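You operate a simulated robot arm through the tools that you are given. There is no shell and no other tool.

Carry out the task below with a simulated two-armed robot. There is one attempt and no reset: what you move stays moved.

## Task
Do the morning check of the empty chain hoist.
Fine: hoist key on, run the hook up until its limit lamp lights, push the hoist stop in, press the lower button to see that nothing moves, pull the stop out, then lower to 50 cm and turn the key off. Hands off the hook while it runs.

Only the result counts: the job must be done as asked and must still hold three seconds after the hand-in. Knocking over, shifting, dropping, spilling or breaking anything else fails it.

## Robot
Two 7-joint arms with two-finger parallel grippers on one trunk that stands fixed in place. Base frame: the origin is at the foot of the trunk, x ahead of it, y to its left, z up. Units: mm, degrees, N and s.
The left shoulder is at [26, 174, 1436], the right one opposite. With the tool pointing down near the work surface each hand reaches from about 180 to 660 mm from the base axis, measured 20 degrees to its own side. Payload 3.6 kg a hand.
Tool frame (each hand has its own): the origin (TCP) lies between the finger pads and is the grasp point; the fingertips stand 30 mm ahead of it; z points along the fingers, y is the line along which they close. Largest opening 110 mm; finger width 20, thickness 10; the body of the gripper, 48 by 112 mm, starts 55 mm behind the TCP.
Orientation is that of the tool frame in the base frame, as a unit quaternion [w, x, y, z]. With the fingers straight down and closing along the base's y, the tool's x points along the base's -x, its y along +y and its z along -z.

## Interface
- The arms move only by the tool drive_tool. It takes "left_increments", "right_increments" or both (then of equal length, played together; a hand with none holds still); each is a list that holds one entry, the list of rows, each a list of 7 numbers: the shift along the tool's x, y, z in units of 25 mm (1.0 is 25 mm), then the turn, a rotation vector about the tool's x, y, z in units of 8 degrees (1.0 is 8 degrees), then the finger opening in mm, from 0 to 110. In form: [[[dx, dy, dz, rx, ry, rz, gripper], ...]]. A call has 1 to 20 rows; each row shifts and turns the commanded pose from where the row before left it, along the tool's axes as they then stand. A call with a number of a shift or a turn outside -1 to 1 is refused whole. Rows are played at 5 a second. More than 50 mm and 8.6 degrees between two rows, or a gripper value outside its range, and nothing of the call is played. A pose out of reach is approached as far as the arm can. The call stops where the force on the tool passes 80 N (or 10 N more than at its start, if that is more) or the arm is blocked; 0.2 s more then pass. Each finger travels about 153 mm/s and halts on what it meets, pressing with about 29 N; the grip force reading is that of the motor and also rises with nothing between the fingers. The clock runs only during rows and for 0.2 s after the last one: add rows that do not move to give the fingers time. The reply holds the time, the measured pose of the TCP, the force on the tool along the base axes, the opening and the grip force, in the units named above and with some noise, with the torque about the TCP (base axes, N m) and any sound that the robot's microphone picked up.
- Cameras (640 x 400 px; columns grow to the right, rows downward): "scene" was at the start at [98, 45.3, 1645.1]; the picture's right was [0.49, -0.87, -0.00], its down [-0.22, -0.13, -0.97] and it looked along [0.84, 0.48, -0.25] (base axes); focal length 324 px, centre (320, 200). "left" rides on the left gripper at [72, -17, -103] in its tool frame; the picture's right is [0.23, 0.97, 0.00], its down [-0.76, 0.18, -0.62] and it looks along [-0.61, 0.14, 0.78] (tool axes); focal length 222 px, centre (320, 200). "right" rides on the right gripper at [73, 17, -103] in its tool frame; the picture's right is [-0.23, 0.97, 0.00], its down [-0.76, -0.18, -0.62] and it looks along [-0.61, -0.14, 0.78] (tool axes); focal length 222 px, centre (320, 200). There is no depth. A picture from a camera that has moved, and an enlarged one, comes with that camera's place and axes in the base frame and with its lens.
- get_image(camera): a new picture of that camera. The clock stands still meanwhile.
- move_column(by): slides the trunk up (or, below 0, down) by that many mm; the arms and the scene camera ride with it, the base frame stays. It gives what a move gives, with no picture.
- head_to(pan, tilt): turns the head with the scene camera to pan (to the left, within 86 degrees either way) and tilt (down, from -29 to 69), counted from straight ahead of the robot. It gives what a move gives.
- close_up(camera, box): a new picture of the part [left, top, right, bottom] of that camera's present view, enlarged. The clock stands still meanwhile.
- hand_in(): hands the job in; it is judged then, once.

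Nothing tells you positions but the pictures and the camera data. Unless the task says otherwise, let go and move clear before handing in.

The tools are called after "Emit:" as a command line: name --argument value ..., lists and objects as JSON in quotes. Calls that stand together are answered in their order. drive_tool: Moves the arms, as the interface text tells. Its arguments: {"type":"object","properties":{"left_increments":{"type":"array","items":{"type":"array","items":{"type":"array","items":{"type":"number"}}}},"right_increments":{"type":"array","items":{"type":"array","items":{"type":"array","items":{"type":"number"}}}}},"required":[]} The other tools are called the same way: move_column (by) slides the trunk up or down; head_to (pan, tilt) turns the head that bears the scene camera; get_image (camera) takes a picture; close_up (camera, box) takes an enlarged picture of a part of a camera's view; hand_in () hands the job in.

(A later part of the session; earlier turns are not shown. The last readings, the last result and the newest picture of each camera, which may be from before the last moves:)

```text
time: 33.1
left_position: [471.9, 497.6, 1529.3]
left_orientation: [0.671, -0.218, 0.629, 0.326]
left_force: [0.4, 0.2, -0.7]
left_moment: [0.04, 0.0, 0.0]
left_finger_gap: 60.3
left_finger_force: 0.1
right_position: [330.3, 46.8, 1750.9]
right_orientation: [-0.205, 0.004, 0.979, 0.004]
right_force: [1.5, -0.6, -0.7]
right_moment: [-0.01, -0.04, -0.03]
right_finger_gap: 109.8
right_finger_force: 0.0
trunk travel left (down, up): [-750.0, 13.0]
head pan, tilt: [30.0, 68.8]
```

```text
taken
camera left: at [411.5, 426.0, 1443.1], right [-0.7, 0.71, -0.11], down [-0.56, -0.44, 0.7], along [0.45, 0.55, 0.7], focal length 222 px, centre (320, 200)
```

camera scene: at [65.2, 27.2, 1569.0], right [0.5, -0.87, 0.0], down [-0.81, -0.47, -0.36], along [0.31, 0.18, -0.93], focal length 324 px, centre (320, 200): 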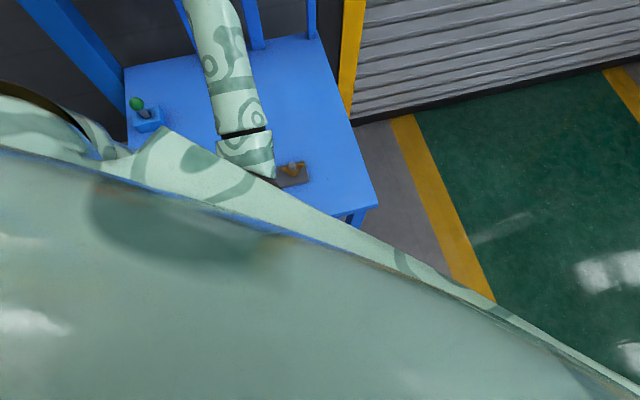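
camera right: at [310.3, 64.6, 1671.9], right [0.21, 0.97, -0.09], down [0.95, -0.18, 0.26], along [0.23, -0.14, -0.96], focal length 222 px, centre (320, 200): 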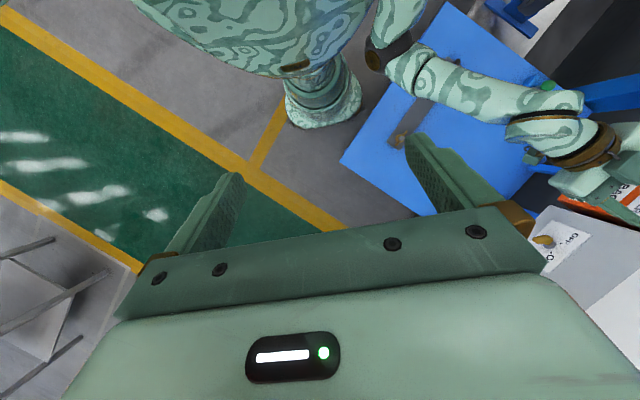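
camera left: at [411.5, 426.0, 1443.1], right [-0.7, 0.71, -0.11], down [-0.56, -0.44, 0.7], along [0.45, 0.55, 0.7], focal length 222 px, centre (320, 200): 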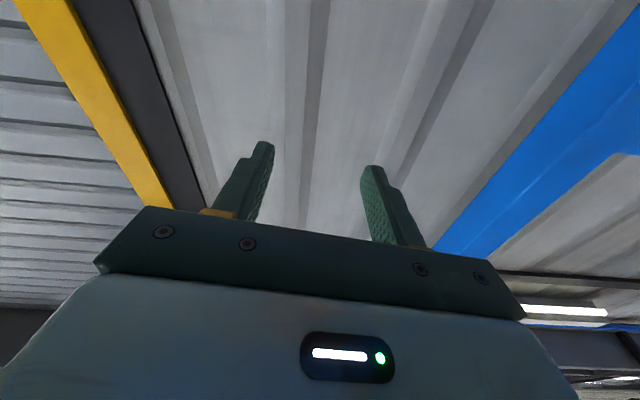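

The arm followed the trunk up. Now I'll level the tool and lower the hand in front of the panel, keeping about 50 mm clear of the red button.

Emit:
drive_tool --left_increments '[[[0, 0, 0, -0.035, 0.41, -0.42, 60], [0, 0, 0, -0.035, 0.41, -0.42, 60], [1, 0, 0, 0, 0, 0, 60], [1, 0, 0, 0, 0, 0, 60], [1, -0.3, 0, 0, 0, 0, 60], [1, -0.3, 0, 0, 0, 0, 60], [0, 0, 0, 0, 0, 0, 60]]]'

Emit:
get_image --camera "left"

Emit:
get_image --camera "right"

```text
time: 34.9
left_position: [492.2, 516.3, 1498.7]
left_orientation: [0.689, -0.283, 0.599, 0.294]
left_force: [0.5, -0.1, 0.2]
left_moment: [0.02, 0.04, -0.02]
left_finger_gap: 60.0
left_finger_force: 0.0
right_position: [330.8, 47.2, 1749.7]
right_orientation: [-0.205, 0.004, 0.979, 0.005]
right_force: [0.3, 0.4, 0.4]
right_moment: [-0.01, 0.01, -0.02]
right_finger_gap: 110.0
right_finger_force: 0.0
trunk travel left (down, up): [-750.0, 13.0]
head pan, tilt: [30.0, 68.8]
stopped in row 7 (left hand): the arm was blocked; the commanded pose is now the measured one
```

```text
taken
camera left: at [444.6, 433.2, 1413.3], right [-0.7, 0.67, -0.26], down [-0.63, -0.39, 0.67], along [0.35, 0.63, 0.69], focal length 222 px, centre (320, 200)
```

left: 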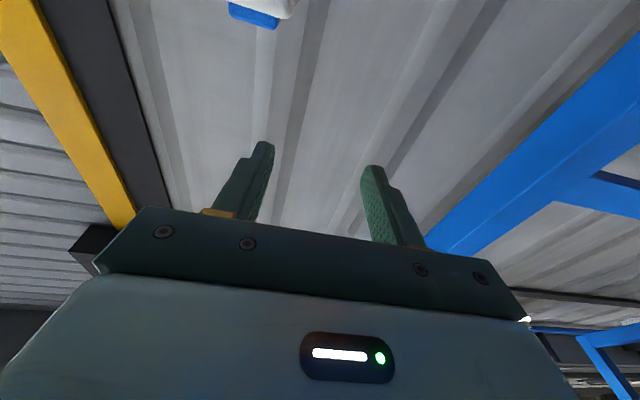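

```text
taken
camera right: at [306.1, 62.9, 1874.9], right [0.22, 0.97, -0.08], down [0.95, -0.19, 0.26], along [0.24, -0.14, -0.96], focal length 222 px, centre (320, 200)
```

right: 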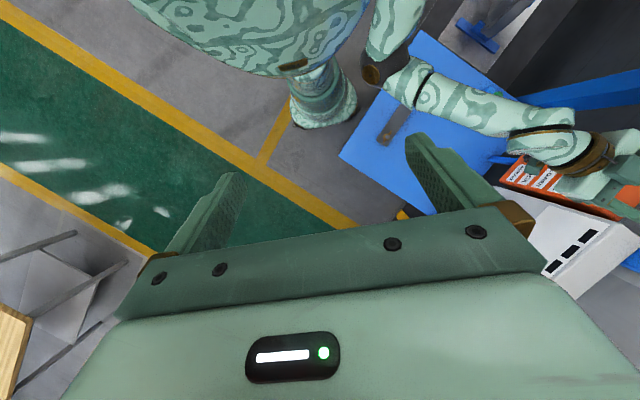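

The hand is still blocked because the elbow is folded inward against the trunk. I'll unfold by pointing the tool back down where it is, then look at the arm again.

Emit:
drive_tool --left_increments '[[[0, 0, 0, 0, 1, 0, 60], [0, 0, 0, 0, 1, 0, 60], [0, 0, 0, 0, 1, 0, 60], [0, 0, 0, 0, 1, 0, 60], [0, 0, 0, 0, 1, 0, 60], [0, 0, 0, 0, 1, 0, 60], [0, 0, 0, 0, 1, 0, 60], [0, 0, 0, 0, 1, 0, 60], [0, 0, 0, 0, 1, 0, 60], [0, 0, 0, 0, 1, 0, 60], [0, 0, 0, 0, 0, 0, 60]]]'

Emit:
get_image --camera "left"

Emit:
get_image --camera "right"

Emit:
head_to --pan 45 --tilt 30

Emit:
get_image --camera "scene"

```text
time: 37.3
left_position: [493.4, 512.7, 1494.1]
left_orientation: [0.139, -0.404, 0.903, 0.04]
left_force: [-1.0, -0.4, 0.1]
left_moment: [0.0, -0.03, 0.0]
left_finger_gap: 60.3
left_finger_force: 0.2
right_position: [329.9, 47.0, 1750.6]
right_orientation: [-0.205, 0.004, 0.979, 0.005]
right_force: [-0.1, 0.2, -0.1]
right_moment: [0.0, -0.02, 0.01]
right_finger_gap: 110.0
right_finger_force: 0.1
trunk travel left (down, up): [-750.0, 13.0]
head pan, tilt: [30.0, 68.8]
```

```text
taken
camera left: at [436.9, 430.6, 1572.7], right [-0.87, 0.49, -0.1], down [0.22, 0.55, 0.81], along [0.45, 0.68, -0.58], focal length 222 px, centre (320, 200)
```

left: 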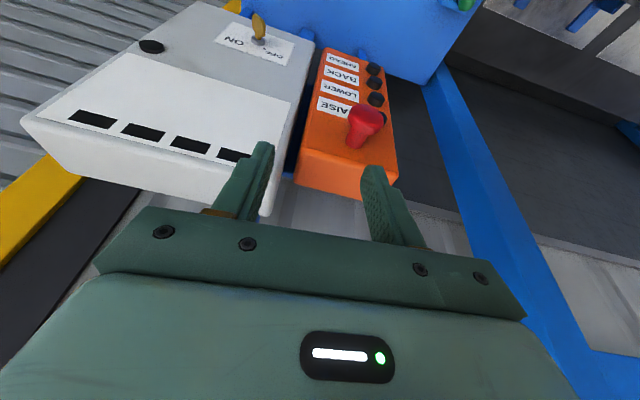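

```text
taken
camera right: at [306.2, 62.7, 1874.9], right [0.22, 0.97, -0.08], down [0.95, -0.19, 0.26], along [0.24, -0.14, -0.96], focal length 222 px, centre (320, 200)
```

right: 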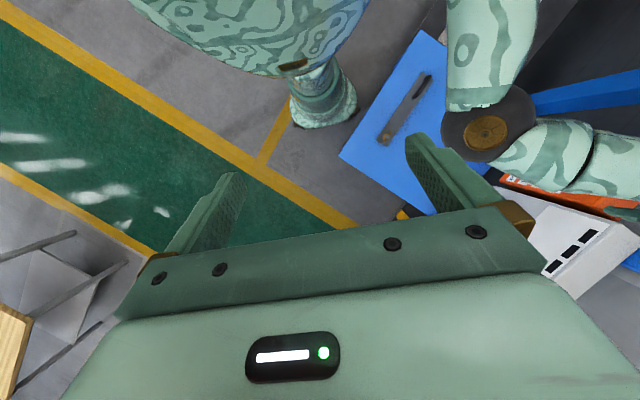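

```text
time: 38.3
left_position: [493.7, 513.5, 1494.2]
left_orientation: [0.138, -0.404, 0.903, 0.041]
left_force: [-0.3, 0.1, 0.4]
left_moment: [0.01, 0.0, 0.04]
left_finger_gap: 59.9
left_finger_force: 0.0
right_position: [330.1, 47.1, 1750.7]
right_orientation: [-0.204, 0.004, 0.979, 0.005]
right_force: [0.2, 0.0, 1.0]
right_moment: [0.0, 0.02, -0.03]
right_finger_gap: 110.1
right_finger_force: 0.2
trunk travel left (down, up): [-750.0, 13.0]
head pan, tilt: [45.0, 30.0]
```

```text
taken
camera scene: at [73.9, 63.3, 1820.5], right [0.71, -0.71, 0.0], down [-0.35, -0.35, -0.87], along [0.61, 0.61, -0.5], focal length 324 px, centre (320, 200)
```

scene: 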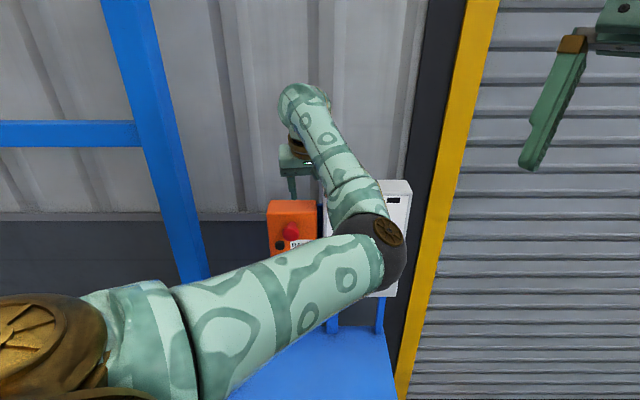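

With the tool down, the elbow has come up and forward, clear of the trunk. Now I'll lower the hand tool-down in front of the panel before pitching it, so that the arm stays stretched.

Emit:
drive_tool --left_increments '[[[0.638, 0.056, 0.767, 0, 0, 0, 60], [0.638, 0.056, 0.767, 0, 0, 0, 60], [0.638, 0.056, 0.767, 0, 0, 0, 60], [0.638, 0.056, 0.767, 0, 0, 0, 60], [0.638, 0.056, 0.767, 0, 0, 0, 60], [0.638, 0.056, 0.767, 0, 0, 0, 60]]]'

Emit:
get_image --camera "scene"

Emit:
get_image --camera "right"

Emit:
get_image --camera "left"

```text
time: 39.7
left_position: [450.4, 470.6, 1354.3]
left_orientation: [0.14, -0.404, 0.903, 0.04]
left_force: [0.8, 0.0, -0.6]
left_moment: [0.0, 0.0, 0.04]
left_finger_gap: 60.0
left_finger_force: 0.0
right_position: [329.0, 46.4, 1751.1]
right_orientation: [-0.205, 0.005, 0.979, 0.006]
right_force: [0.4, 0.2, -0.4]
right_moment: [-0.01, 0.02, 0.0]
right_finger_gap: 110.0
right_finger_force: 0.1
trunk travel left (down, up): [-750.0, 13.0]
head pan, tilt: [45.0, 30.0]
```

```text
taken
camera scene: at [73.5, 62.9, 1820.6], right [0.71, -0.71, 0.0], down [-0.35, -0.35, -0.87], along [0.61, 0.61, -0.5], focal length 324 px, centre (320, 200)
```

scene: 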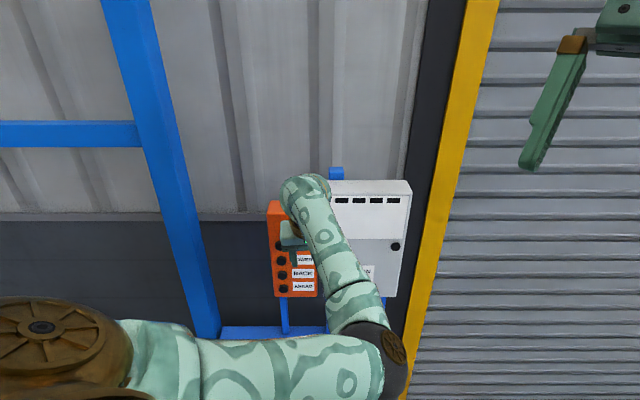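

```text
taken
camera right: at [306.0, 62.8, 1874.9], right [0.22, 0.97, -0.08], down [0.95, -0.19, 0.26], along [0.24, -0.14, -0.96], focal length 222 px, centre (320, 200)
```

right: 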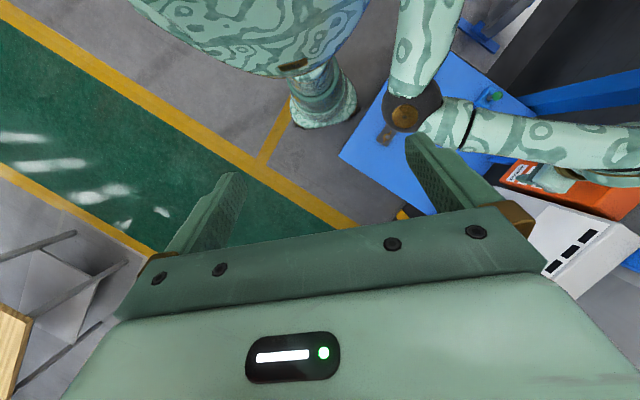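

```text
taken
camera left: at [395.1, 388.2, 1433.9], right [-0.87, 0.49, -0.1], down [0.22, 0.55, 0.81], along [0.45, 0.68, -0.58], focal length 222 px, centre (320, 200)
```

left: 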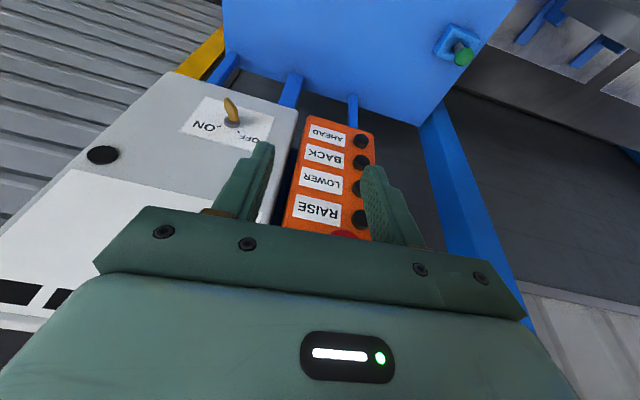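

The arm is free now, with the elbow forward and low. I'll look closely at the key and the buttons from this view before choosing how to approach them.

Emit:
close_up --camera "left" --box '[160, 60, 400, 240]'

Emit:
close_up --camera "left" --box '[170, 70, 290, 160]'

Emit:
close_up --camera "scene" --box '[250, 160, 430, 310]'

```text
2.22 times, centred on (280, 150) of left
camera zoom: at [395.1, 388.2, 1433.9], right [-0.87, 0.49, -0.1], down [0.22, 0.55, 0.81], along [0.45, 0.68, -0.58], focal length 494 px, centre (409, 311)
```

zoom: 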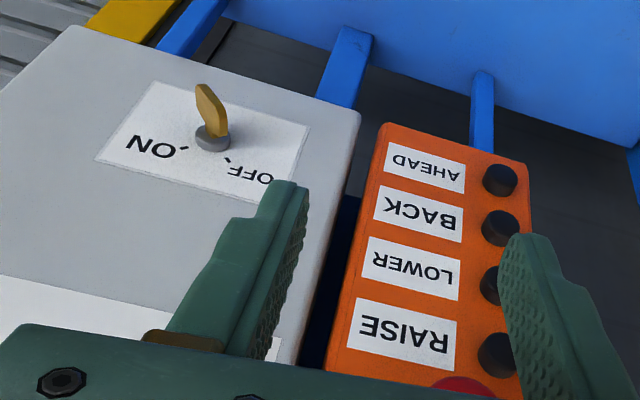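

```text
4.44 times, centred on (230, 115) of left
camera zoom: at [395.1, 388.2, 1433.9], right [-0.87, 0.49, -0.1], down [0.22, 0.55, 0.81], along [0.45, 0.68, -0.58], focal length 987 px, centre (720, 578)
```

zoom: 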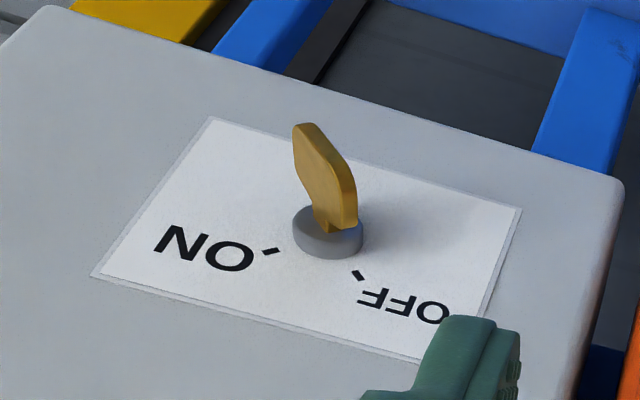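

```text
2.67 times, centred on (340, 235) of scene
camera zoom: at [73.5, 62.9, 1820.6], right [0.71, -0.71, 0.0], down [-0.35, -0.35, -0.87], along [0.61, 0.61, -0.5], focal length 865 px, centre (267, 107)
```

zoom: 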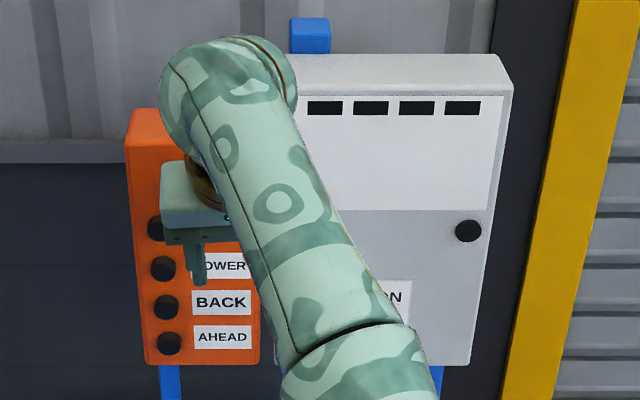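

The key is a flat blade standing out from its lock at about [638, 489, 1162], in line with OFF, and ON is about 90° clockwise. I'll bring the hand in front of it tool-down first, then pitch and roll it so the fingers straddle the blade.

Emit:
drive_tool --left_increments '[[[0.094, -0.709, 0.74, 0, 0, 0, 60], [0.094, -0.709, 0.74, 0, 0, 0, 60], [0.094, -0.709, 0.74, 0, 0, 0, 60], [0.094, -0.709, 0.74, 0, 0, 0, 60], [0.094, -0.709, 0.74, 0, 0, 0, 60], [0.094, -0.709, 0.74, 0, 0, 0, 60], [0.094, -0.709, 0.74, 0, 0, 0, 60]]]'

Emit:
get_image --camera "scene"

Emit:
get_image --camera "right"

Emit:
get_image --camera "left"

```text
time: 41.3
left_position: [561.2, 399.7, 1232.1]
left_orientation: [0.139, -0.404, 0.903, 0.04]
left_force: [0.8, -0.4, -0.8]
left_moment: [0.03, -0.02, 0.01]
left_finger_gap: 59.6
left_finger_force: 0.0
right_position: [330.5, 47.6, 1750.7]
right_orientation: [-0.204, 0.005, 0.979, 0.004]
right_force: [-1.0, -0.4, -0.7]
right_moment: [-0.01, -0.01, 0.01]
right_finger_gap: 110.1
right_finger_force: 0.1
trunk travel left (down, up): [-750.0, 13.0]
head pan, tilt: [45.0, 30.0]
```

```text
taken
camera scene: at [74.6, 63.3, 1820.5], right [0.71, -0.71, 0.0], down [-0.35, -0.35, -0.87], along [0.61, 0.61, -0.5], focal length 324 px, centre (320, 200)
```

scene: 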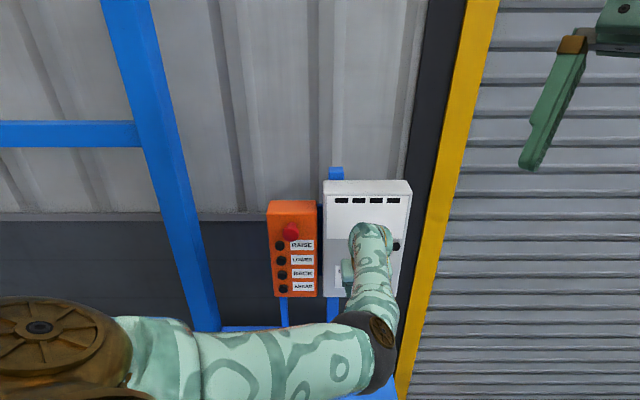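

```text
taken
camera right: at [307.1, 63.2, 1874.7], right [0.22, 0.97, -0.08], down [0.95, -0.19, 0.26], along [0.24, -0.14, -0.96], focal length 222 px, centre (320, 200)
```

right: 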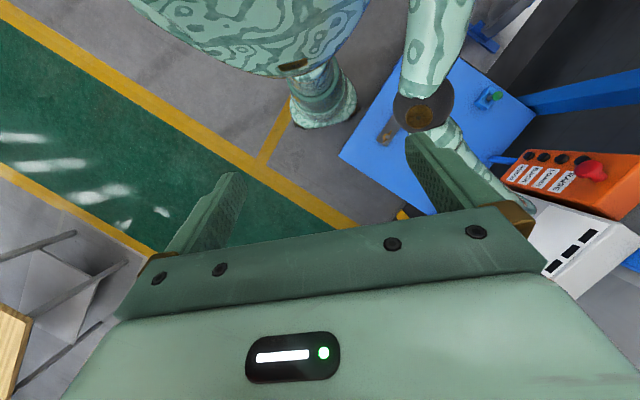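

```text
taken
camera left: at [504.8, 318.0, 1310.4], right [-0.87, 0.49, -0.1], down [0.22, 0.55, 0.81], along [0.45, 0.68, -0.58], focal length 222 px, centre (320, 200)
```

left: 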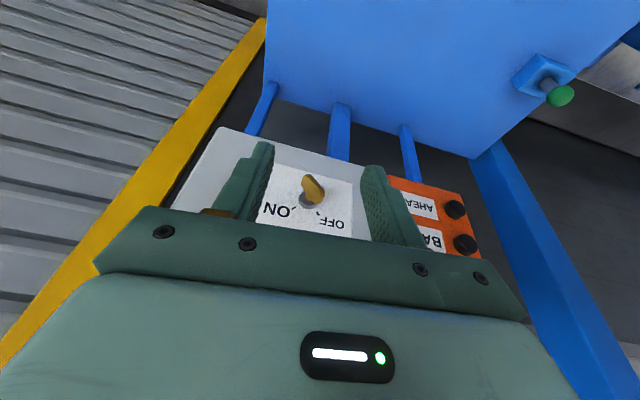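

The hand followed exactly and the elbow is clear. Now I'll pitch and roll the tool gradually towards the key-grasp orientation.

Emit:
drive_tool --left_increments '[[[0, 0, 0, 0.463, -0.695, -0.401, 60], [0, 0, 0, 0.463, -0.695, -0.401, 60], [0, 0, 0, 0.463, -0.695, -0.401, 60], [0, 0, 0, 0.463, -0.695, -0.401, 60]]]'

Emit:
get_image --camera "scene"

Emit:
get_image --camera "right"

Emit:
get_image --camera "left"

```text
time: 42.3
left_position: [558.5, 398.6, 1232.4]
left_orientation: [0.365, -0.464, 0.807, -0.014]
left_force: [0.7, 0.1, 1.6]
left_moment: [0.01, -0.01, -0.01]
left_finger_gap: 60.1
left_finger_force: 0.1
right_position: [330.0, 46.1, 1751.1]
right_orientation: [-0.204, 0.005, 0.979, 0.006]
right_force: [-1.1, 0.5, 0.6]
right_moment: [-0.03, -0.01, 0.02]
right_finger_gap: 110.0
right_finger_force: 0.1
trunk travel left (down, up): [-750.0, 13.0]
head pan, tilt: [45.0, 30.0]
```

```text
taken
camera scene: at [73.1, 62.5, 1820.6], right [0.71, -0.71, 0.0], down [-0.35, -0.35, -0.87], along [0.61, 0.61, -0.5], focal length 324 px, centre (320, 200)
```

scene: 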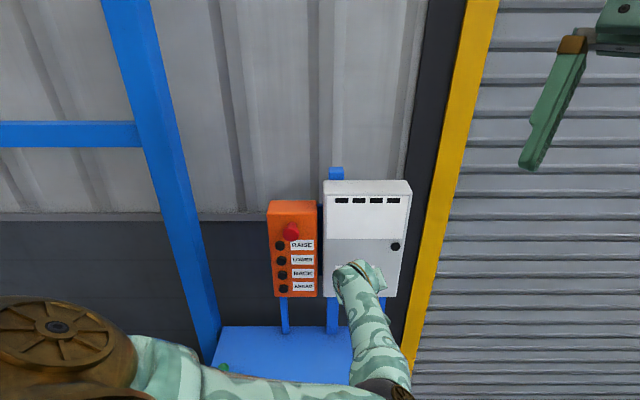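

```text
taken
camera right: at [305.5, 62.4, 1875.0], right [0.22, 0.97, -0.08], down [0.95, -0.19, 0.27], along [0.24, -0.14, -0.96], focal length 222 px, centre (320, 200)
```

right: 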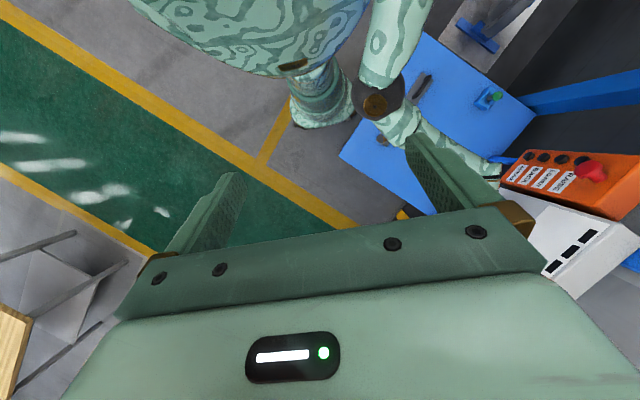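

```text
taken
camera left: at [488.0, 302.7, 1271.8], right [-0.79, 0.38, -0.48], down [-0.28, 0.48, 0.83], along [0.55, 0.79, -0.28], focal length 222 px, centre (320, 200)
```

left: 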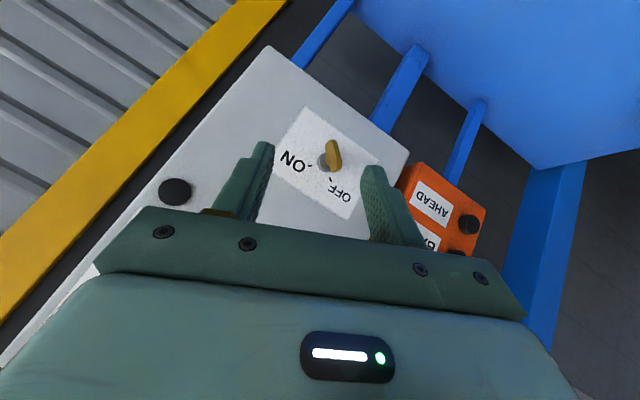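

The key sits centred between the fingers and the motion is clean. I'll approach to about 15 mm short of the blade and finish the rotation.

Emit:
drive_tool --left_increments '[[[0.013, 0.45, 0.6, 0, 0, 0, 60], [0.013, 0.45, 0.6, 0, 0, 0, 60], [0.013, 0.45, 0.6, 0, 0, 0, 60], [0, 0, 0, 0.463, -0.695, -0.401, 60], [0, 0, 0, 0.463, -0.695, -0.401, 60], [0, 0, 0, 0.463, -0.695, -0.401, 60], [0, 0, 0, 0.463, -0.695, -0.401, 60], [0, 0, 0, 0.463, -0.695, -0.401, 60]]]'

Emit:
get_image --camera "scene"

Emit:
get_image --camera "right"

Emit:
get_image --camera "left"

```text
time: 44.1
left_position: [564.3, 413.5, 1186.6]
left_orientation: [0.464, -0.485, 0.74, -0.039]
left_force: [0.9, 0.0, 0.4]
left_moment: [0.0, -0.01, 0.0]
left_finger_gap: 60.0
left_finger_force: 0.0
left hand out of reach, approached as far as the arm can: row 5, 6, 7, 8
right_position: [330.5, 46.4, 1752.1]
right_orientation: [-0.205, 0.005, 0.979, 0.005]
right_force: [0.3, -0.7, 0.3]
right_moment: [0.03, -0.03, 0.02]
right_finger_gap: 109.7
right_finger_force: 0.0
trunk travel left (down, up): [-750.0, 13.0]
head pan, tilt: [45.0, 30.0]
```

```text
taken
camera scene: at [73.3, 62.6, 1820.6], right [0.71, -0.71, 0.0], down [-0.35, -0.35, -0.87], along [0.61, 0.61, -0.5], focal length 324 px, centre (320, 200)
```

scene: 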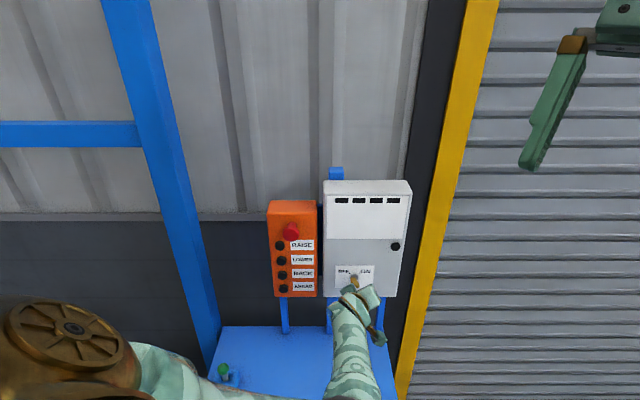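

```text
taken
camera right: at [305.7, 62.5, 1875.0], right [0.22, 0.97, -0.08], down [0.95, -0.19, 0.27], along [0.24, -0.14, -0.96], focal length 222 px, centre (320, 200)
```

right: 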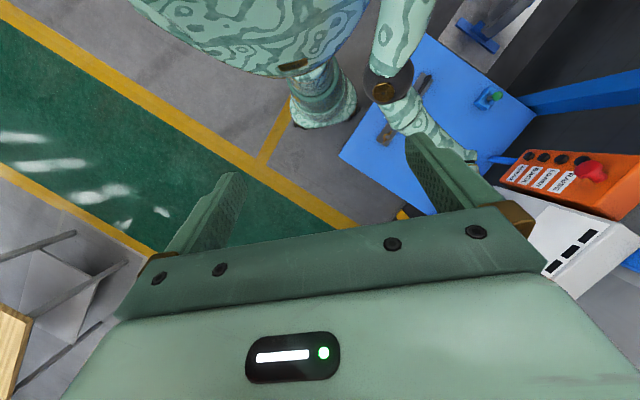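

```text
taken
camera left: at [495.0, 309.0, 1205.5], right [-0.69, 0.34, -0.64], down [-0.5, 0.42, 0.76], along [0.53, 0.84, -0.12], focal length 222 px, centre (320, 200)
```

left: 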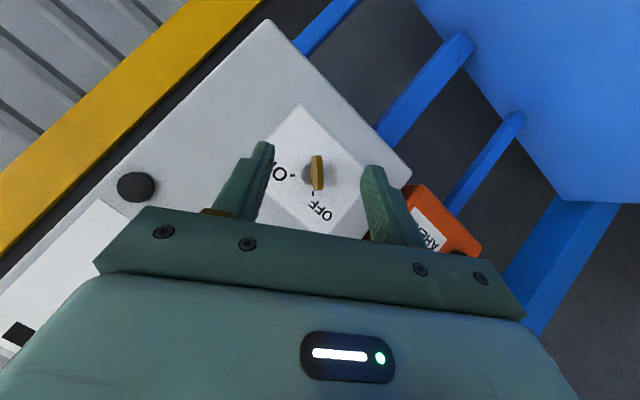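

The fingers now straddle the blade nearly edge-on; the last bit of rotation was out of reach, but this angle should work. I'll centre on the key sideways first, then check by zoom before going in.

Emit:
drive_tool --left_increments '[[[-0.64, 0.1, 0.2, 0, 0, 0, 50], [-0.64, 0.1, 0.2, 0, 0, 0, 50], [0, 0, 0, 0, 0, 0, 50]]]'

Emit:
close_up --camera "left" --box '[200, 80, 440, 230]'

Emit:
close_up --camera "scene" --box '[310, 220, 430, 320]'

```text
time: 44.9
left_position: [572.2, 442.2, 1198.3]
left_orientation: [0.463, -0.485, 0.741, -0.039]
left_force: [0.3, 0.1, -0.7]
left_moment: [0.0, 0.01, -0.01]
left_finger_gap: 50.1
left_finger_force: 0.0
right_position: [329.5, 46.6, 1751.6]
right_orientation: [-0.205, 0.005, 0.979, 0.006]
right_force: [-0.3, -0.1, -0.5]
right_moment: [0.0, 0.0, 0.02]
right_finger_gap: 110.2
right_finger_force: 0.1
trunk travel left (down, up): [-750.0, 13.0]
head pan, tilt: [45.0, 30.0]
```

```text
2.67 times, centred on (320, 155) of left
camera zoom: at [502.0, 339.2, 1217.6], right [-0.69, 0.34, -0.64], down [-0.5, 0.42, 0.76], along [0.53, 0.84, -0.12], focal length 592 px, centre (320, 320)
```

zoom: 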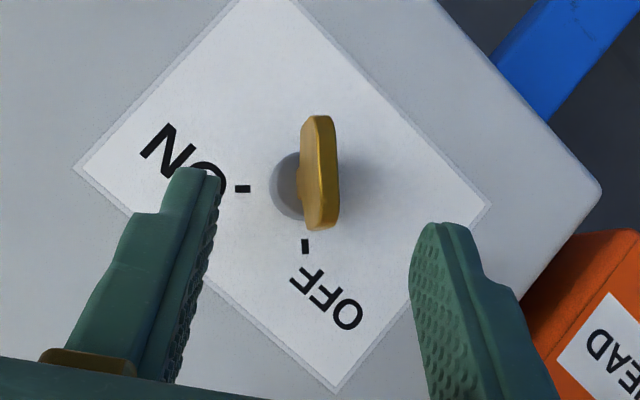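

```text
4.00 times, centred on (370, 270) of scene
camera zoom: at [73.7, 62.5, 1820.6], right [0.71, -0.71, 0.0], down [-0.35, -0.35, -0.87], along [0.61, 0.61, -0.5], focal length 1297 px, centre (120, -80)
```

zoom: 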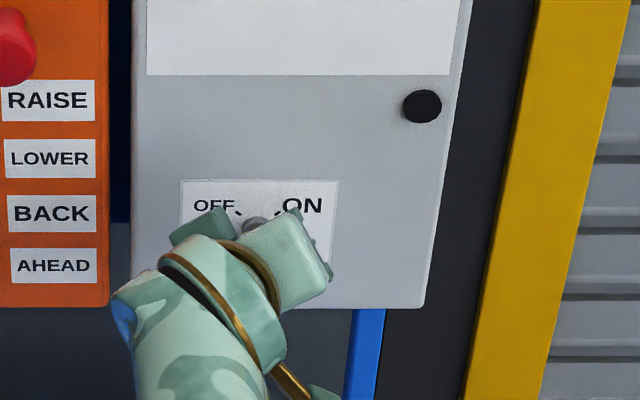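

The blade is edge-on and centred between the fingers. I'll advance about 40 mm along the tool so the pads surround it, without touching the plate.

Emit:
drive_tool --left_increments '[[[0, 0, 0.4, 0, 0, 0, 50], [0, 0, 0.4, 0, 0, 0, 50], [0, 0, 0.4, 0, 0, 0, 50], [0, 0, 0.4, 0, 0, 0, 50], [0, 0, 0, 0, 0, 0, 50]]]'

Emit:
close_up --camera "left" --box '[200, 80, 440, 230]'

Emit:
close_up --camera "scene" --box '[310, 220, 430, 320]'

```text
time: 46.1
left_position: [601.7, 460.2, 1176.0]
left_orientation: [0.463, -0.486, 0.74, -0.037]
left_force: [0.0, 0.1, -0.7]
left_moment: [0.01, 0.03, 0.01]
left_finger_gap: 50.1
left_finger_force: 0.0
right_position: [329.2, 47.0, 1749.9]
right_orientation: [-0.204, 0.005, 0.979, 0.005]
right_force: [0.2, 1.1, -0.5]
right_moment: [-0.01, 0.02, -0.01]
right_finger_gap: 109.9
right_finger_force: 0.1
trunk travel left (down, up): [-750.0, 13.0]
head pan, tilt: [45.0, 30.0]
```

```text
2.67 times, centred on (320, 155) of left
camera zoom: at [531.5, 356.1, 1195.4], right [-0.69, 0.34, -0.64], down [-0.5, 0.42, 0.76], along [0.53, 0.84, -0.12], focal length 592 px, centre (320, 320)
```

zoom: 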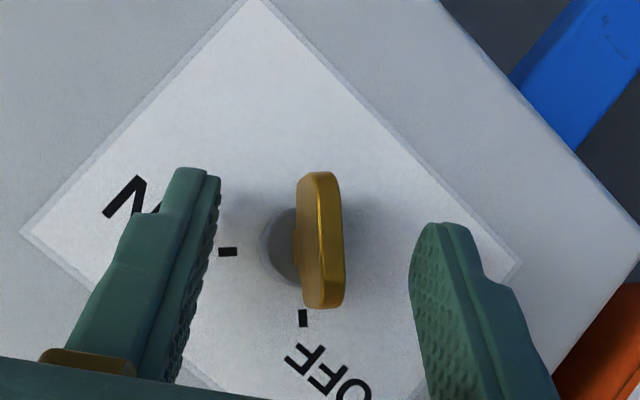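

```text
4.00 times, centred on (370, 270) of scene
camera zoom: at [73.7, 62.8, 1820.6], right [0.71, -0.71, 0.0], down [-0.35, -0.35, -0.87], along [0.61, 0.61, -0.5], focal length 1297 px, centre (120, -80)
```

zoom: 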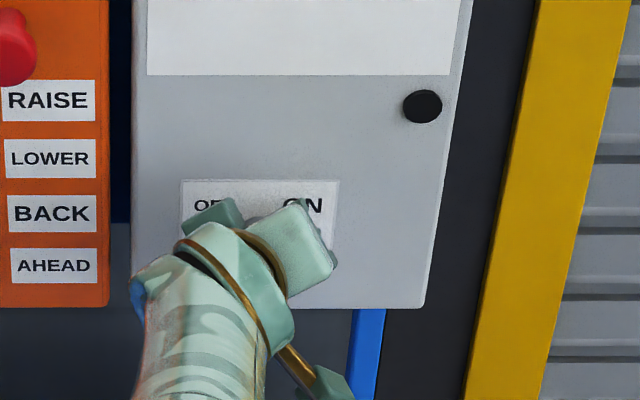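

The pads now overlap the blade well and touch nothing else. I'll close on the blade.

Emit:
drive_tool --left_increments '[[[0, 0, 0.1, 0, 0, 0, 30], [0, 0, 0.1, 0, 0, 0, 15], [0, 0, 0, 0, 0, 0, 0], [0, 0, 0, 0, 0, 0, 0]]]'

Emit:
close_up --camera "left" --box '[200, 80, 440, 230]'

```text
time: 47.1
left_position: [604.6, 459.3, 1174.4]
left_orientation: [0.464, -0.484, 0.741, -0.037]
left_force: [-6.6, -5.5, 3.7]
left_moment: [-0.2, 0.19, -1.47]
left_finger_gap: 8.7
left_finger_force: 44.8
right_position: [328.0, 44.9, 1751.1]
right_orientation: [-0.204, 0.004, 0.979, 0.005]
right_force: [-1.1, 0.5, -0.2]
right_moment: [0.01, 0.0, 0.04]
right_finger_gap: 110.0
right_finger_force: 0.0
trunk travel left (down, up): [-750.0, 13.0]
head pan, tilt: [45.0, 30.0]
```

```text
2.67 times, centred on (320, 155) of left
camera zoom: at [533.6, 356.2, 1192.9], right [-0.69, 0.34, -0.64], down [-0.5, 0.42, 0.76], along [0.53, 0.84, -0.12], focal length 592 px, centre (320, 320)
```

zoom: 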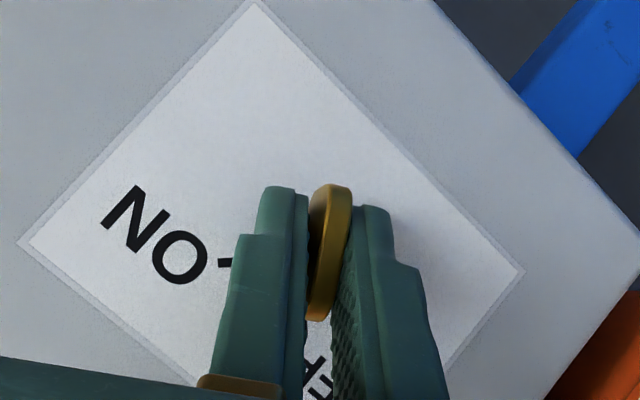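

The blade is gripped (8.7 mm, grip force up). Now I'll turn it clockwise about the panel normal in small steps, carrying the hand around the key axis.

Emit:
drive_tool --left_increments '[[[0.021, -0.063, 0.009, -0.572, -0.089, 0.737, 0], [0.021, -0.063, 0.009, -0.572, -0.089, 0.737, 0], [0.021, -0.063, 0.009, -0.572, -0.089, 0.737, 0]]]'

Emit:
close_up --camera "left" --box '[200, 80, 440, 230]'

Emit:
close_up --camera "scene" --box '[310, 170, 430, 320]'

```text
time: 47.9
left_position: [605.8, 457.6, 1175.8]
left_orientation: [0.416, -0.418, 0.797, 0.131]
left_force: [-10.8, -14.2, -16.5]
left_moment: [0.73, -0.78, -1.07]
left_finger_gap: 8.4
left_finger_force: 45.0
right_position: [327.5, 45.7, 1752.4]
right_orientation: [-0.204, 0.004, 0.979, 0.006]
right_force: [0.0, 0.1, 0.2]
right_moment: [0.02, -0.01, 0.0]
right_finger_gap: 110.0
right_finger_force: 0.0
trunk travel left (down, up): [-750.0, 13.0]
head pan, tilt: [45.0, 30.0]
```

```text
2.67 times, centred on (320, 155) of left
camera zoom: at [540.6, 349.9, 1185.4], right [-0.82, 0.47, -0.31], down [-0.25, 0.19, 0.95], along [0.51, 0.86, -0.03], focal length 592 px, centre (320, 320)
```

zoom: 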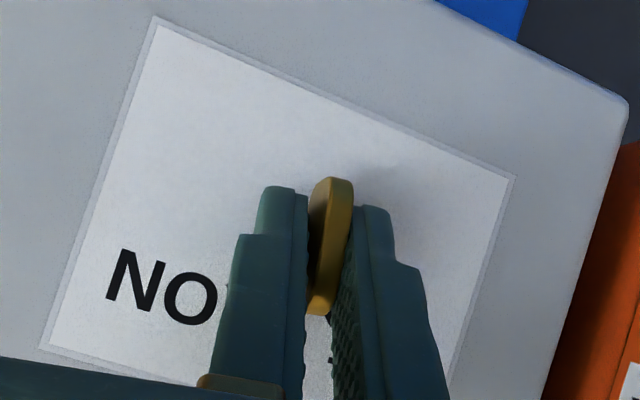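

```text
2.67 times, centred on (370, 245) of scene
camera zoom: at [72.2, 61.6, 1820.8], right [0.71, -0.71, 0.0], down [-0.35, -0.35, -0.87], along [0.61, 0.61, -0.5], focal length 865 px, centre (187, 80)
```

zoom: 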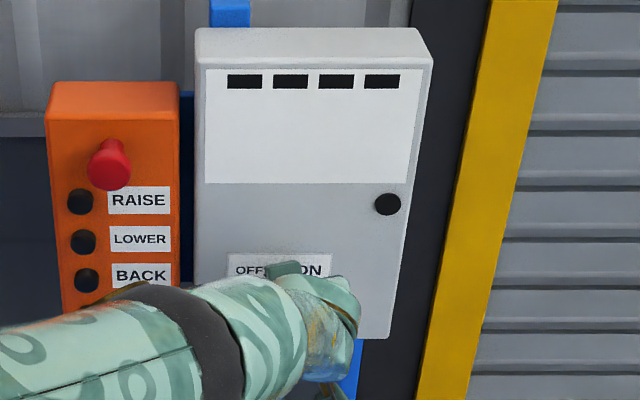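

The key is turning with the grip and forces are modest. I'll continue in small steps.

Emit:
drive_tool --left_increments '[[[0.021, -0.063, 0.009, -0.572, -0.089, 0.737, 0], [0.021, -0.063, 0.009, -0.572, -0.089, 0.737, 0], [0.021, -0.063, 0.009, -0.572, -0.089, 0.737, 0]]]'

Emit:
close_up --camera "left" --box '[200, 80, 440, 230]'

Emit:
get_image --camera "scene"

```text
time: 48.7
left_position: [590.9, 482.8, 1223.8]
left_orientation: [0.357, -0.334, 0.82, 0.295]
left_force: [-8.2, -26.9, 5.8]
left_moment: [-0.05, 0.1, -0.37]
left_finger_gap: 0.0
left_finger_force: 38.3
left hand out of reach, approached as far as the arm can: row 1, 2, 3
right_position: [320.7, 44.4, 1753.1]
right_orientation: [-0.202, 0.003, 0.979, 0.005]
right_force: [-0.8, 0.0, 1.1]
right_moment: [-0.05, -0.04, 0.0]
right_finger_gap: 110.2
right_finger_force: 0.1
trunk travel left (down, up): [-750.0, 13.0]
head pan, tilt: [45.0, 30.0]
```

```text
2.67 times, centred on (320, 155) of left
camera zoom: at [526.6, 374.5, 1221.3], right [-0.86, 0.51, 0.06], down [0.02, -0.09, 1.0], along [0.51, 0.86, 0.06], focal length 592 px, centre (320, 320)
```

zoom: 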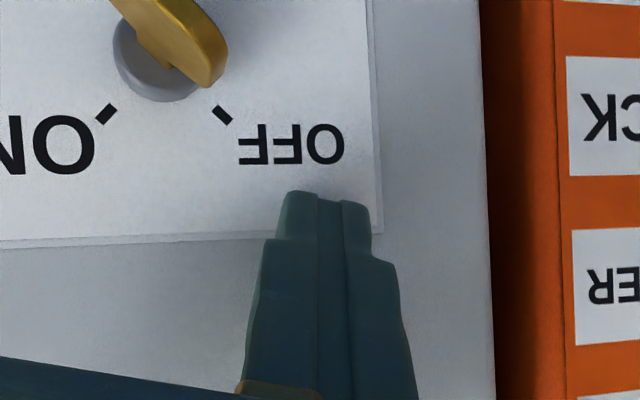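

```text
taken
camera scene: at [65.7, 61.4, 1821.6], right [0.71, -0.71, 0.0], down [-0.35, -0.35, -0.87], along [0.61, 0.61, -0.5], focal length 324 px, centre (320, 200)
```

scene: 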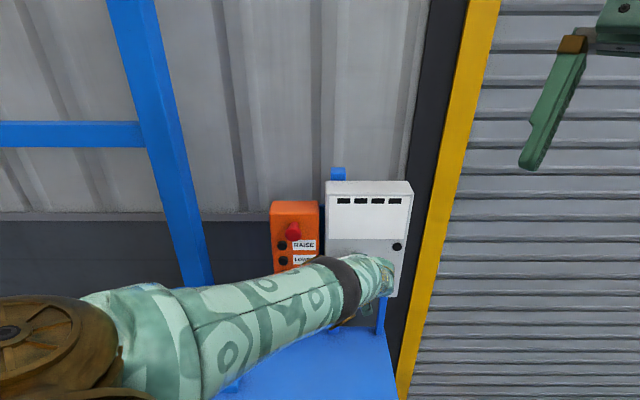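

The wrist ran out of range and the hand slipped off the key, which is still at OFF; the closed fingertips now lean lightly on the plate. I'll check where the elbow is before backing off.

Emit:
close_up --camera "scene" --box '[220, 170, 440, 330]'

Emit:
get_image --camera "right"

Emit:
get_image --camera "left"

```text
2.50 times, centred on (330, 250) of scene
camera zoom: at [65.7, 61.4, 1821.6], right [0.71, -0.71, 0.0], down [-0.35, -0.35, -0.87], along [0.61, 0.61, -0.5], focal length 811 px, centre (295, 75)
```

zoom: 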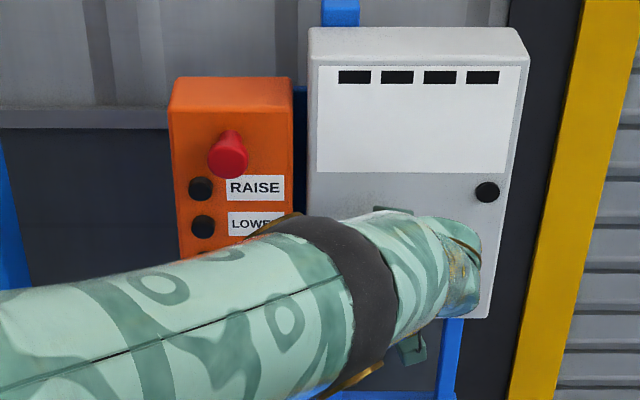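

```text
taken
camera right: at [297.6, 61.8, 1877.1], right [0.22, 0.97, -0.08], down [0.94, -0.19, 0.27], along [0.25, -0.13, -0.96], focal length 222 px, centre (320, 200)
```

right: 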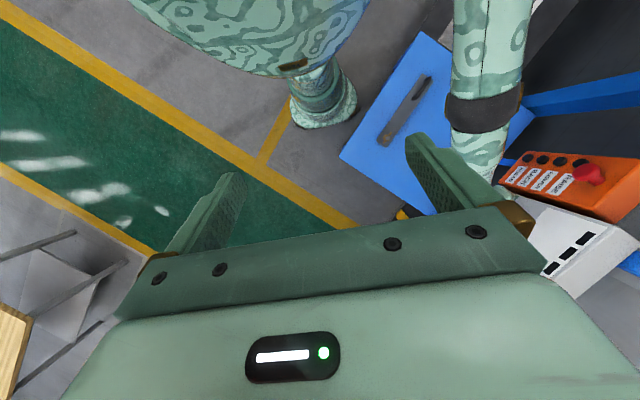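

```text
taken
camera left: at [526.6, 374.5, 1221.3], right [-0.86, 0.51, 0.06], down [0.02, -0.09, 1.0], along [0.51, 0.86, 0.06], focal length 222 px, centre (320, 200)
```

left: 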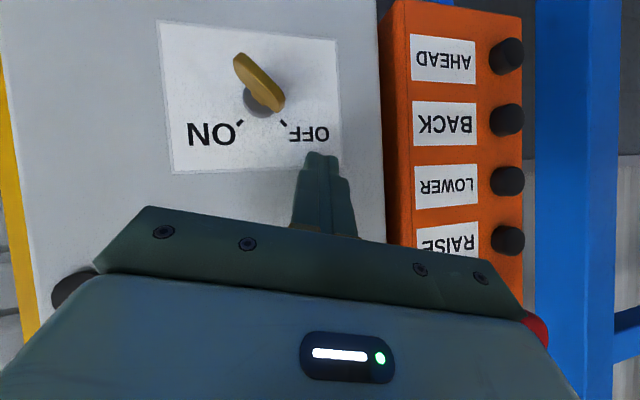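

The arm is almost straight there, so the trunk is too high for this turn. I'll back away from the plate along its normal first.

Emit:
drive_tool --left_increments '[[[0.48, 0.075, -0.63, 0, 0, 0, 0], [0.48, 0.075, -0.63, 0, 0, 0, 0], [0.48, 0.075, -0.63, 0, 0, 0, 0], [0, 0, 0, 0, 0, 0, 0]]]'

Emit:
get_image --camera "scene"

Emit:
get_image --camera "left"

Emit:
get_image --camera "right"

```text
time: 49.7
left_position: [555.8, 442.5, 1217.2]
left_orientation: [0.352, -0.336, 0.822, 0.296]
left_force: [-0.1, 0.9, 0.1]
left_moment: [0.01, 0.0, 0.02]
left_finger_gap: 0.1
left_finger_force: 38.1
right_position: [332.8, 48.7, 1749.8]
right_orientation: [-0.205, 0.005, 0.979, 0.006]
right_force: [0.1, -0.3, -1.0]
right_moment: [-0.01, 0.01, -0.02]
right_finger_gap: 110.0
right_finger_force: 0.0
trunk travel left (down, up): [-750.0, 13.0]
head pan, tilt: [45.0, 30.0]
```

```text
taken
camera scene: at [76.3, 64.5, 1820.4], right [0.71, -0.71, 0.0], down [-0.36, -0.35, -0.87], along [0.61, 0.61, -0.5], focal length 324 px, centre (320, 200)
```

scene: 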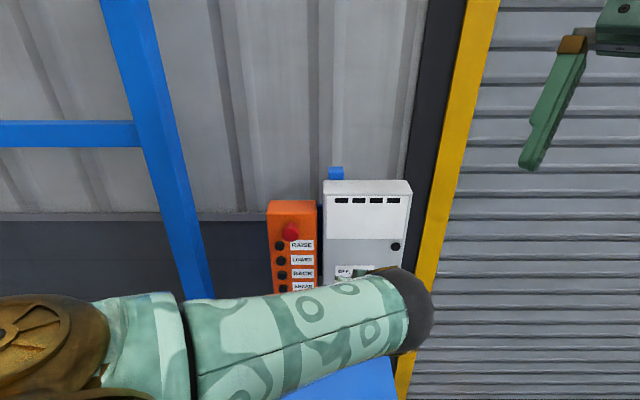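

```text
taken
camera left: at [491.6, 333.3, 1216.1], right [-0.86, 0.51, 0.07], down [0.03, -0.08, 1.0], along [0.51, 0.86, 0.06], focal length 222 px, centre (320, 200)
```

left: 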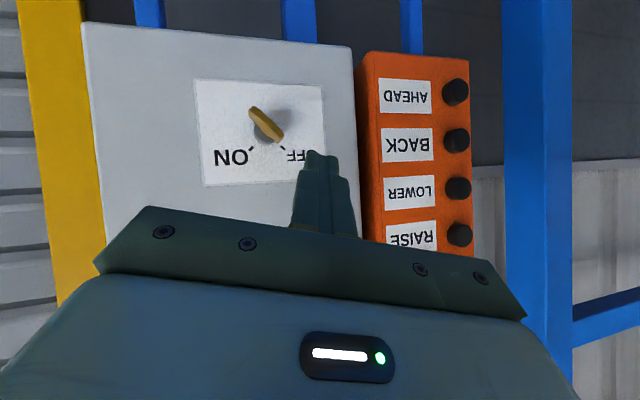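

```text
taken
camera right: at [308.9, 64.5, 1874.4], right [0.22, 0.97, -0.08], down [0.95, -0.19, 0.26], along [0.24, -0.14, -0.96], focal length 222 px, centre (320, 200)
```

right: 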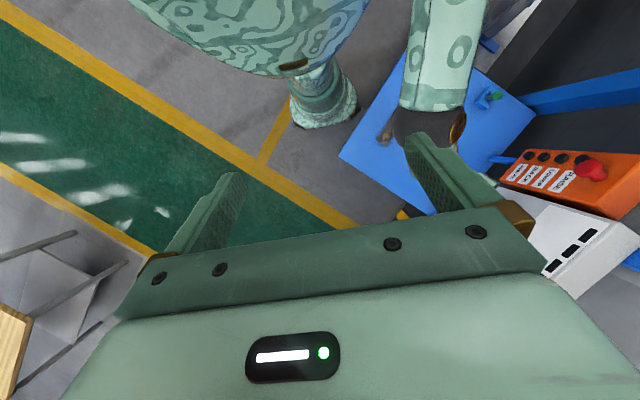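

The arm is now in a good elbow-up posture, clear of everything, with a frontal view of the key. I'll retreat slightly, lower the trunk 180 mm so the turn stays within reach, and reopen the fingers.

Emit:
drive_tool --left_increments '[[[-0.5, 0.1, -0.7, 0, 0, 0, 40], [-0.5, 0.1, -0.7, 0, 0, 0, 40], [-0.5, 0.1, -0.7, 0, 0, 0, 40]]]'

Emit:
move_column --by -180

Emit:
get_image --camera "scene"

Emit:
get_image --camera "left"

```text
time: 50.5
left_position: [548.1, 420.6, 1280.9]
left_orientation: [0.354, -0.335, 0.821, 0.296]
left_force: [0.5, -0.4, -0.4]
left_moment: [-0.01, 0.0, 0.02]
left_finger_gap: 40.1
left_finger_force: 0.0
right_position: [330.9, 46.0, 1750.5]
right_orientation: [-0.205, 0.005, 0.979, 0.006]
right_force: [0.4, 0.2, -0.9]
right_moment: [0.02, -0.02, -0.02]
right_finger_gap: 110.2
right_finger_force: 0.1
trunk travel left (down, up): [-750.0, 13.0]
head pan, tilt: [45.0, 30.0]
```

```text
time: 52.5
left_position: [549.1, 420.4, 1099.6]
left_orientation: [0.353, -0.335, 0.822, 0.295]
left_force: [-1.3, -0.3, 1.2]
left_moment: [0.04, 0.03, -0.04]
left_finger_gap: 40.3
left_finger_force: 0.1
right_position: [330.0, 45.9, 1570.8]
right_orientation: [-0.204, 0.004, 0.979, 0.006]
right_force: [0.2, -0.2, 0.2]
right_moment: [0.0, 0.0, 0.04]
right_finger_gap: 110.1
right_finger_force: 0.1
trunk travel left (down, up): [-570.0, 193.0]
head pan, tilt: [45.0, 30.0]
```

```text
taken
camera scene: at [79.0, 63.0, 1640.7], right [0.71, -0.71, 0.0], down [-0.35, -0.35, -0.87], along [0.61, 0.61, -0.5], focal length 324 px, centre (320, 200)
```

scene: 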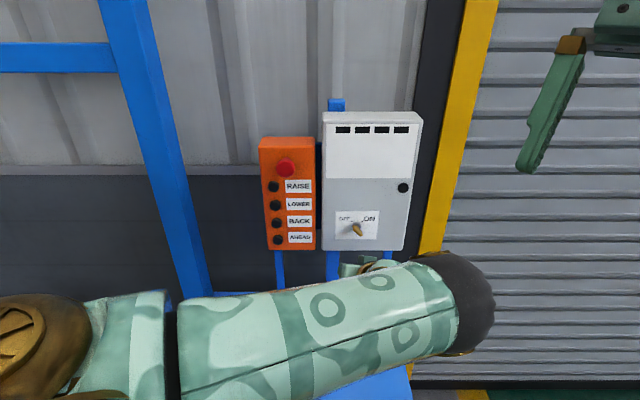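

```text
taken
camera left: at [483.7, 311.1, 1098.1], right [-0.86, 0.51, 0.06], down [0.03, -0.08, 1.0], along [0.51, 0.86, 0.06], focal length 222 px, centre (320, 200)
```

left: 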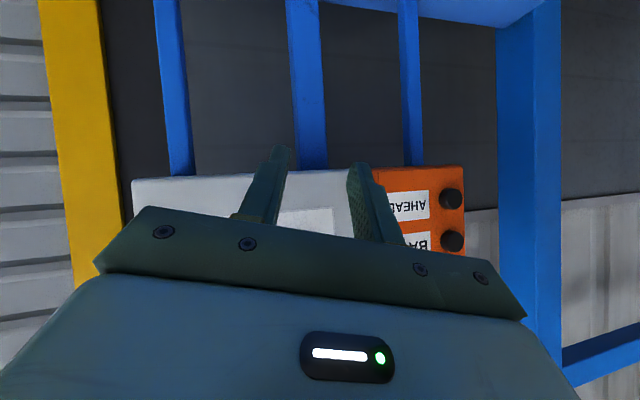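

The trunk is lowered and the panel is fully visible to the head camera. I'll bring the hand back up in front of the key and turn the tool to match the blade.

Emit:
drive_tool --left_increments '[[[-0.845, 0.176, -0.306, 0, 0, 0, 40], [-0.845, 0.176, -0.306, 0, 0, 0, 40], [-0.845, 0.176, -0.306, 0, 0, 0, 40], [-0.845, 0.176, -0.306, 0, 0, 0, 50], [0, 0, 0, 0.586, -0.176, -0.724, 50], [0, 0, 0, 0.586, -0.176, -0.724, 50], [0, 0, 0, 0.586, -0.176, -0.724, 50], [0, 0, 0, 0.586, -0.176, -0.724, 50], [0, 0, 0, 0.586, -0.176, -0.724, 50], [0, 0, 0, 0.586, -0.176, -0.724, 50], [0, 0, 0, 0, 0, 0, 50]]]'

Emit:
get_image --camera "scene"

Emit:
close_up --camera "left" --box '[200, 80, 440, 230]'

```text
time: 54.9
left_position: [592.5, 470.1, 1187.6]
left_orientation: [0.522, -0.443, 0.728, 0.033]
left_force: [0.5, 0.0, 0.3]
left_moment: [-0.02, 0.01, 0.01]
left_finger_gap: 50.0
left_finger_force: 0.1
left hand out of reach, approached as far as the arm can: row 6, 7, 8, 9, 10
right_position: [330.3, 46.3, 1572.0]
right_orientation: [-0.204, 0.005, 0.979, 0.006]
right_force: [0.6, 0.2, 0.7]
right_moment: [0.01, -0.01, 0.04]
right_finger_gap: 109.6
right_finger_force: 0.0
trunk travel left (down, up): [-570.0, 193.0]
head pan, tilt: [45.0, 30.0]
```

```text
taken
camera scene: at [79.2, 62.6, 1640.6], right [0.71, -0.71, 0.0], down [-0.35, -0.35, -0.87], along [0.61, 0.61, -0.5], focal length 324 px, centre (320, 200)
```

scene: 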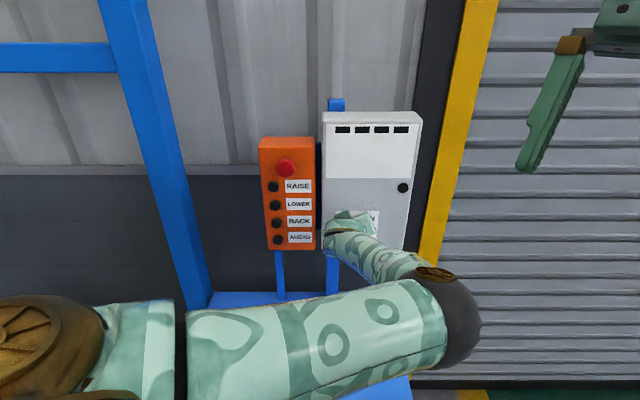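

```text
2.67 times, centred on (320, 155) of left
camera zoom: at [523.8, 363.1, 1183.2], right [-0.68, 0.45, -0.58], down [-0.53, 0.25, 0.81], along [0.51, 0.86, 0.07], focal length 592 px, centre (320, 320)
```

zoom: 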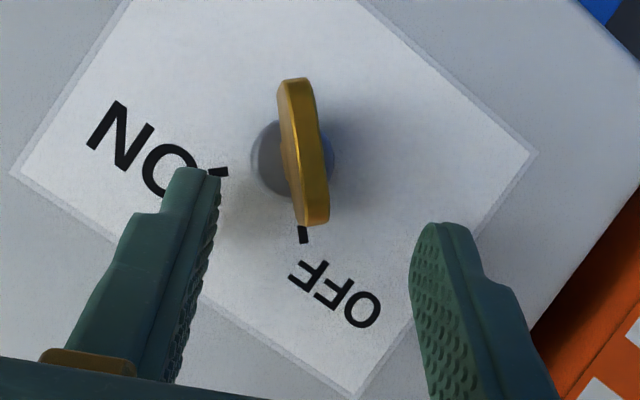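

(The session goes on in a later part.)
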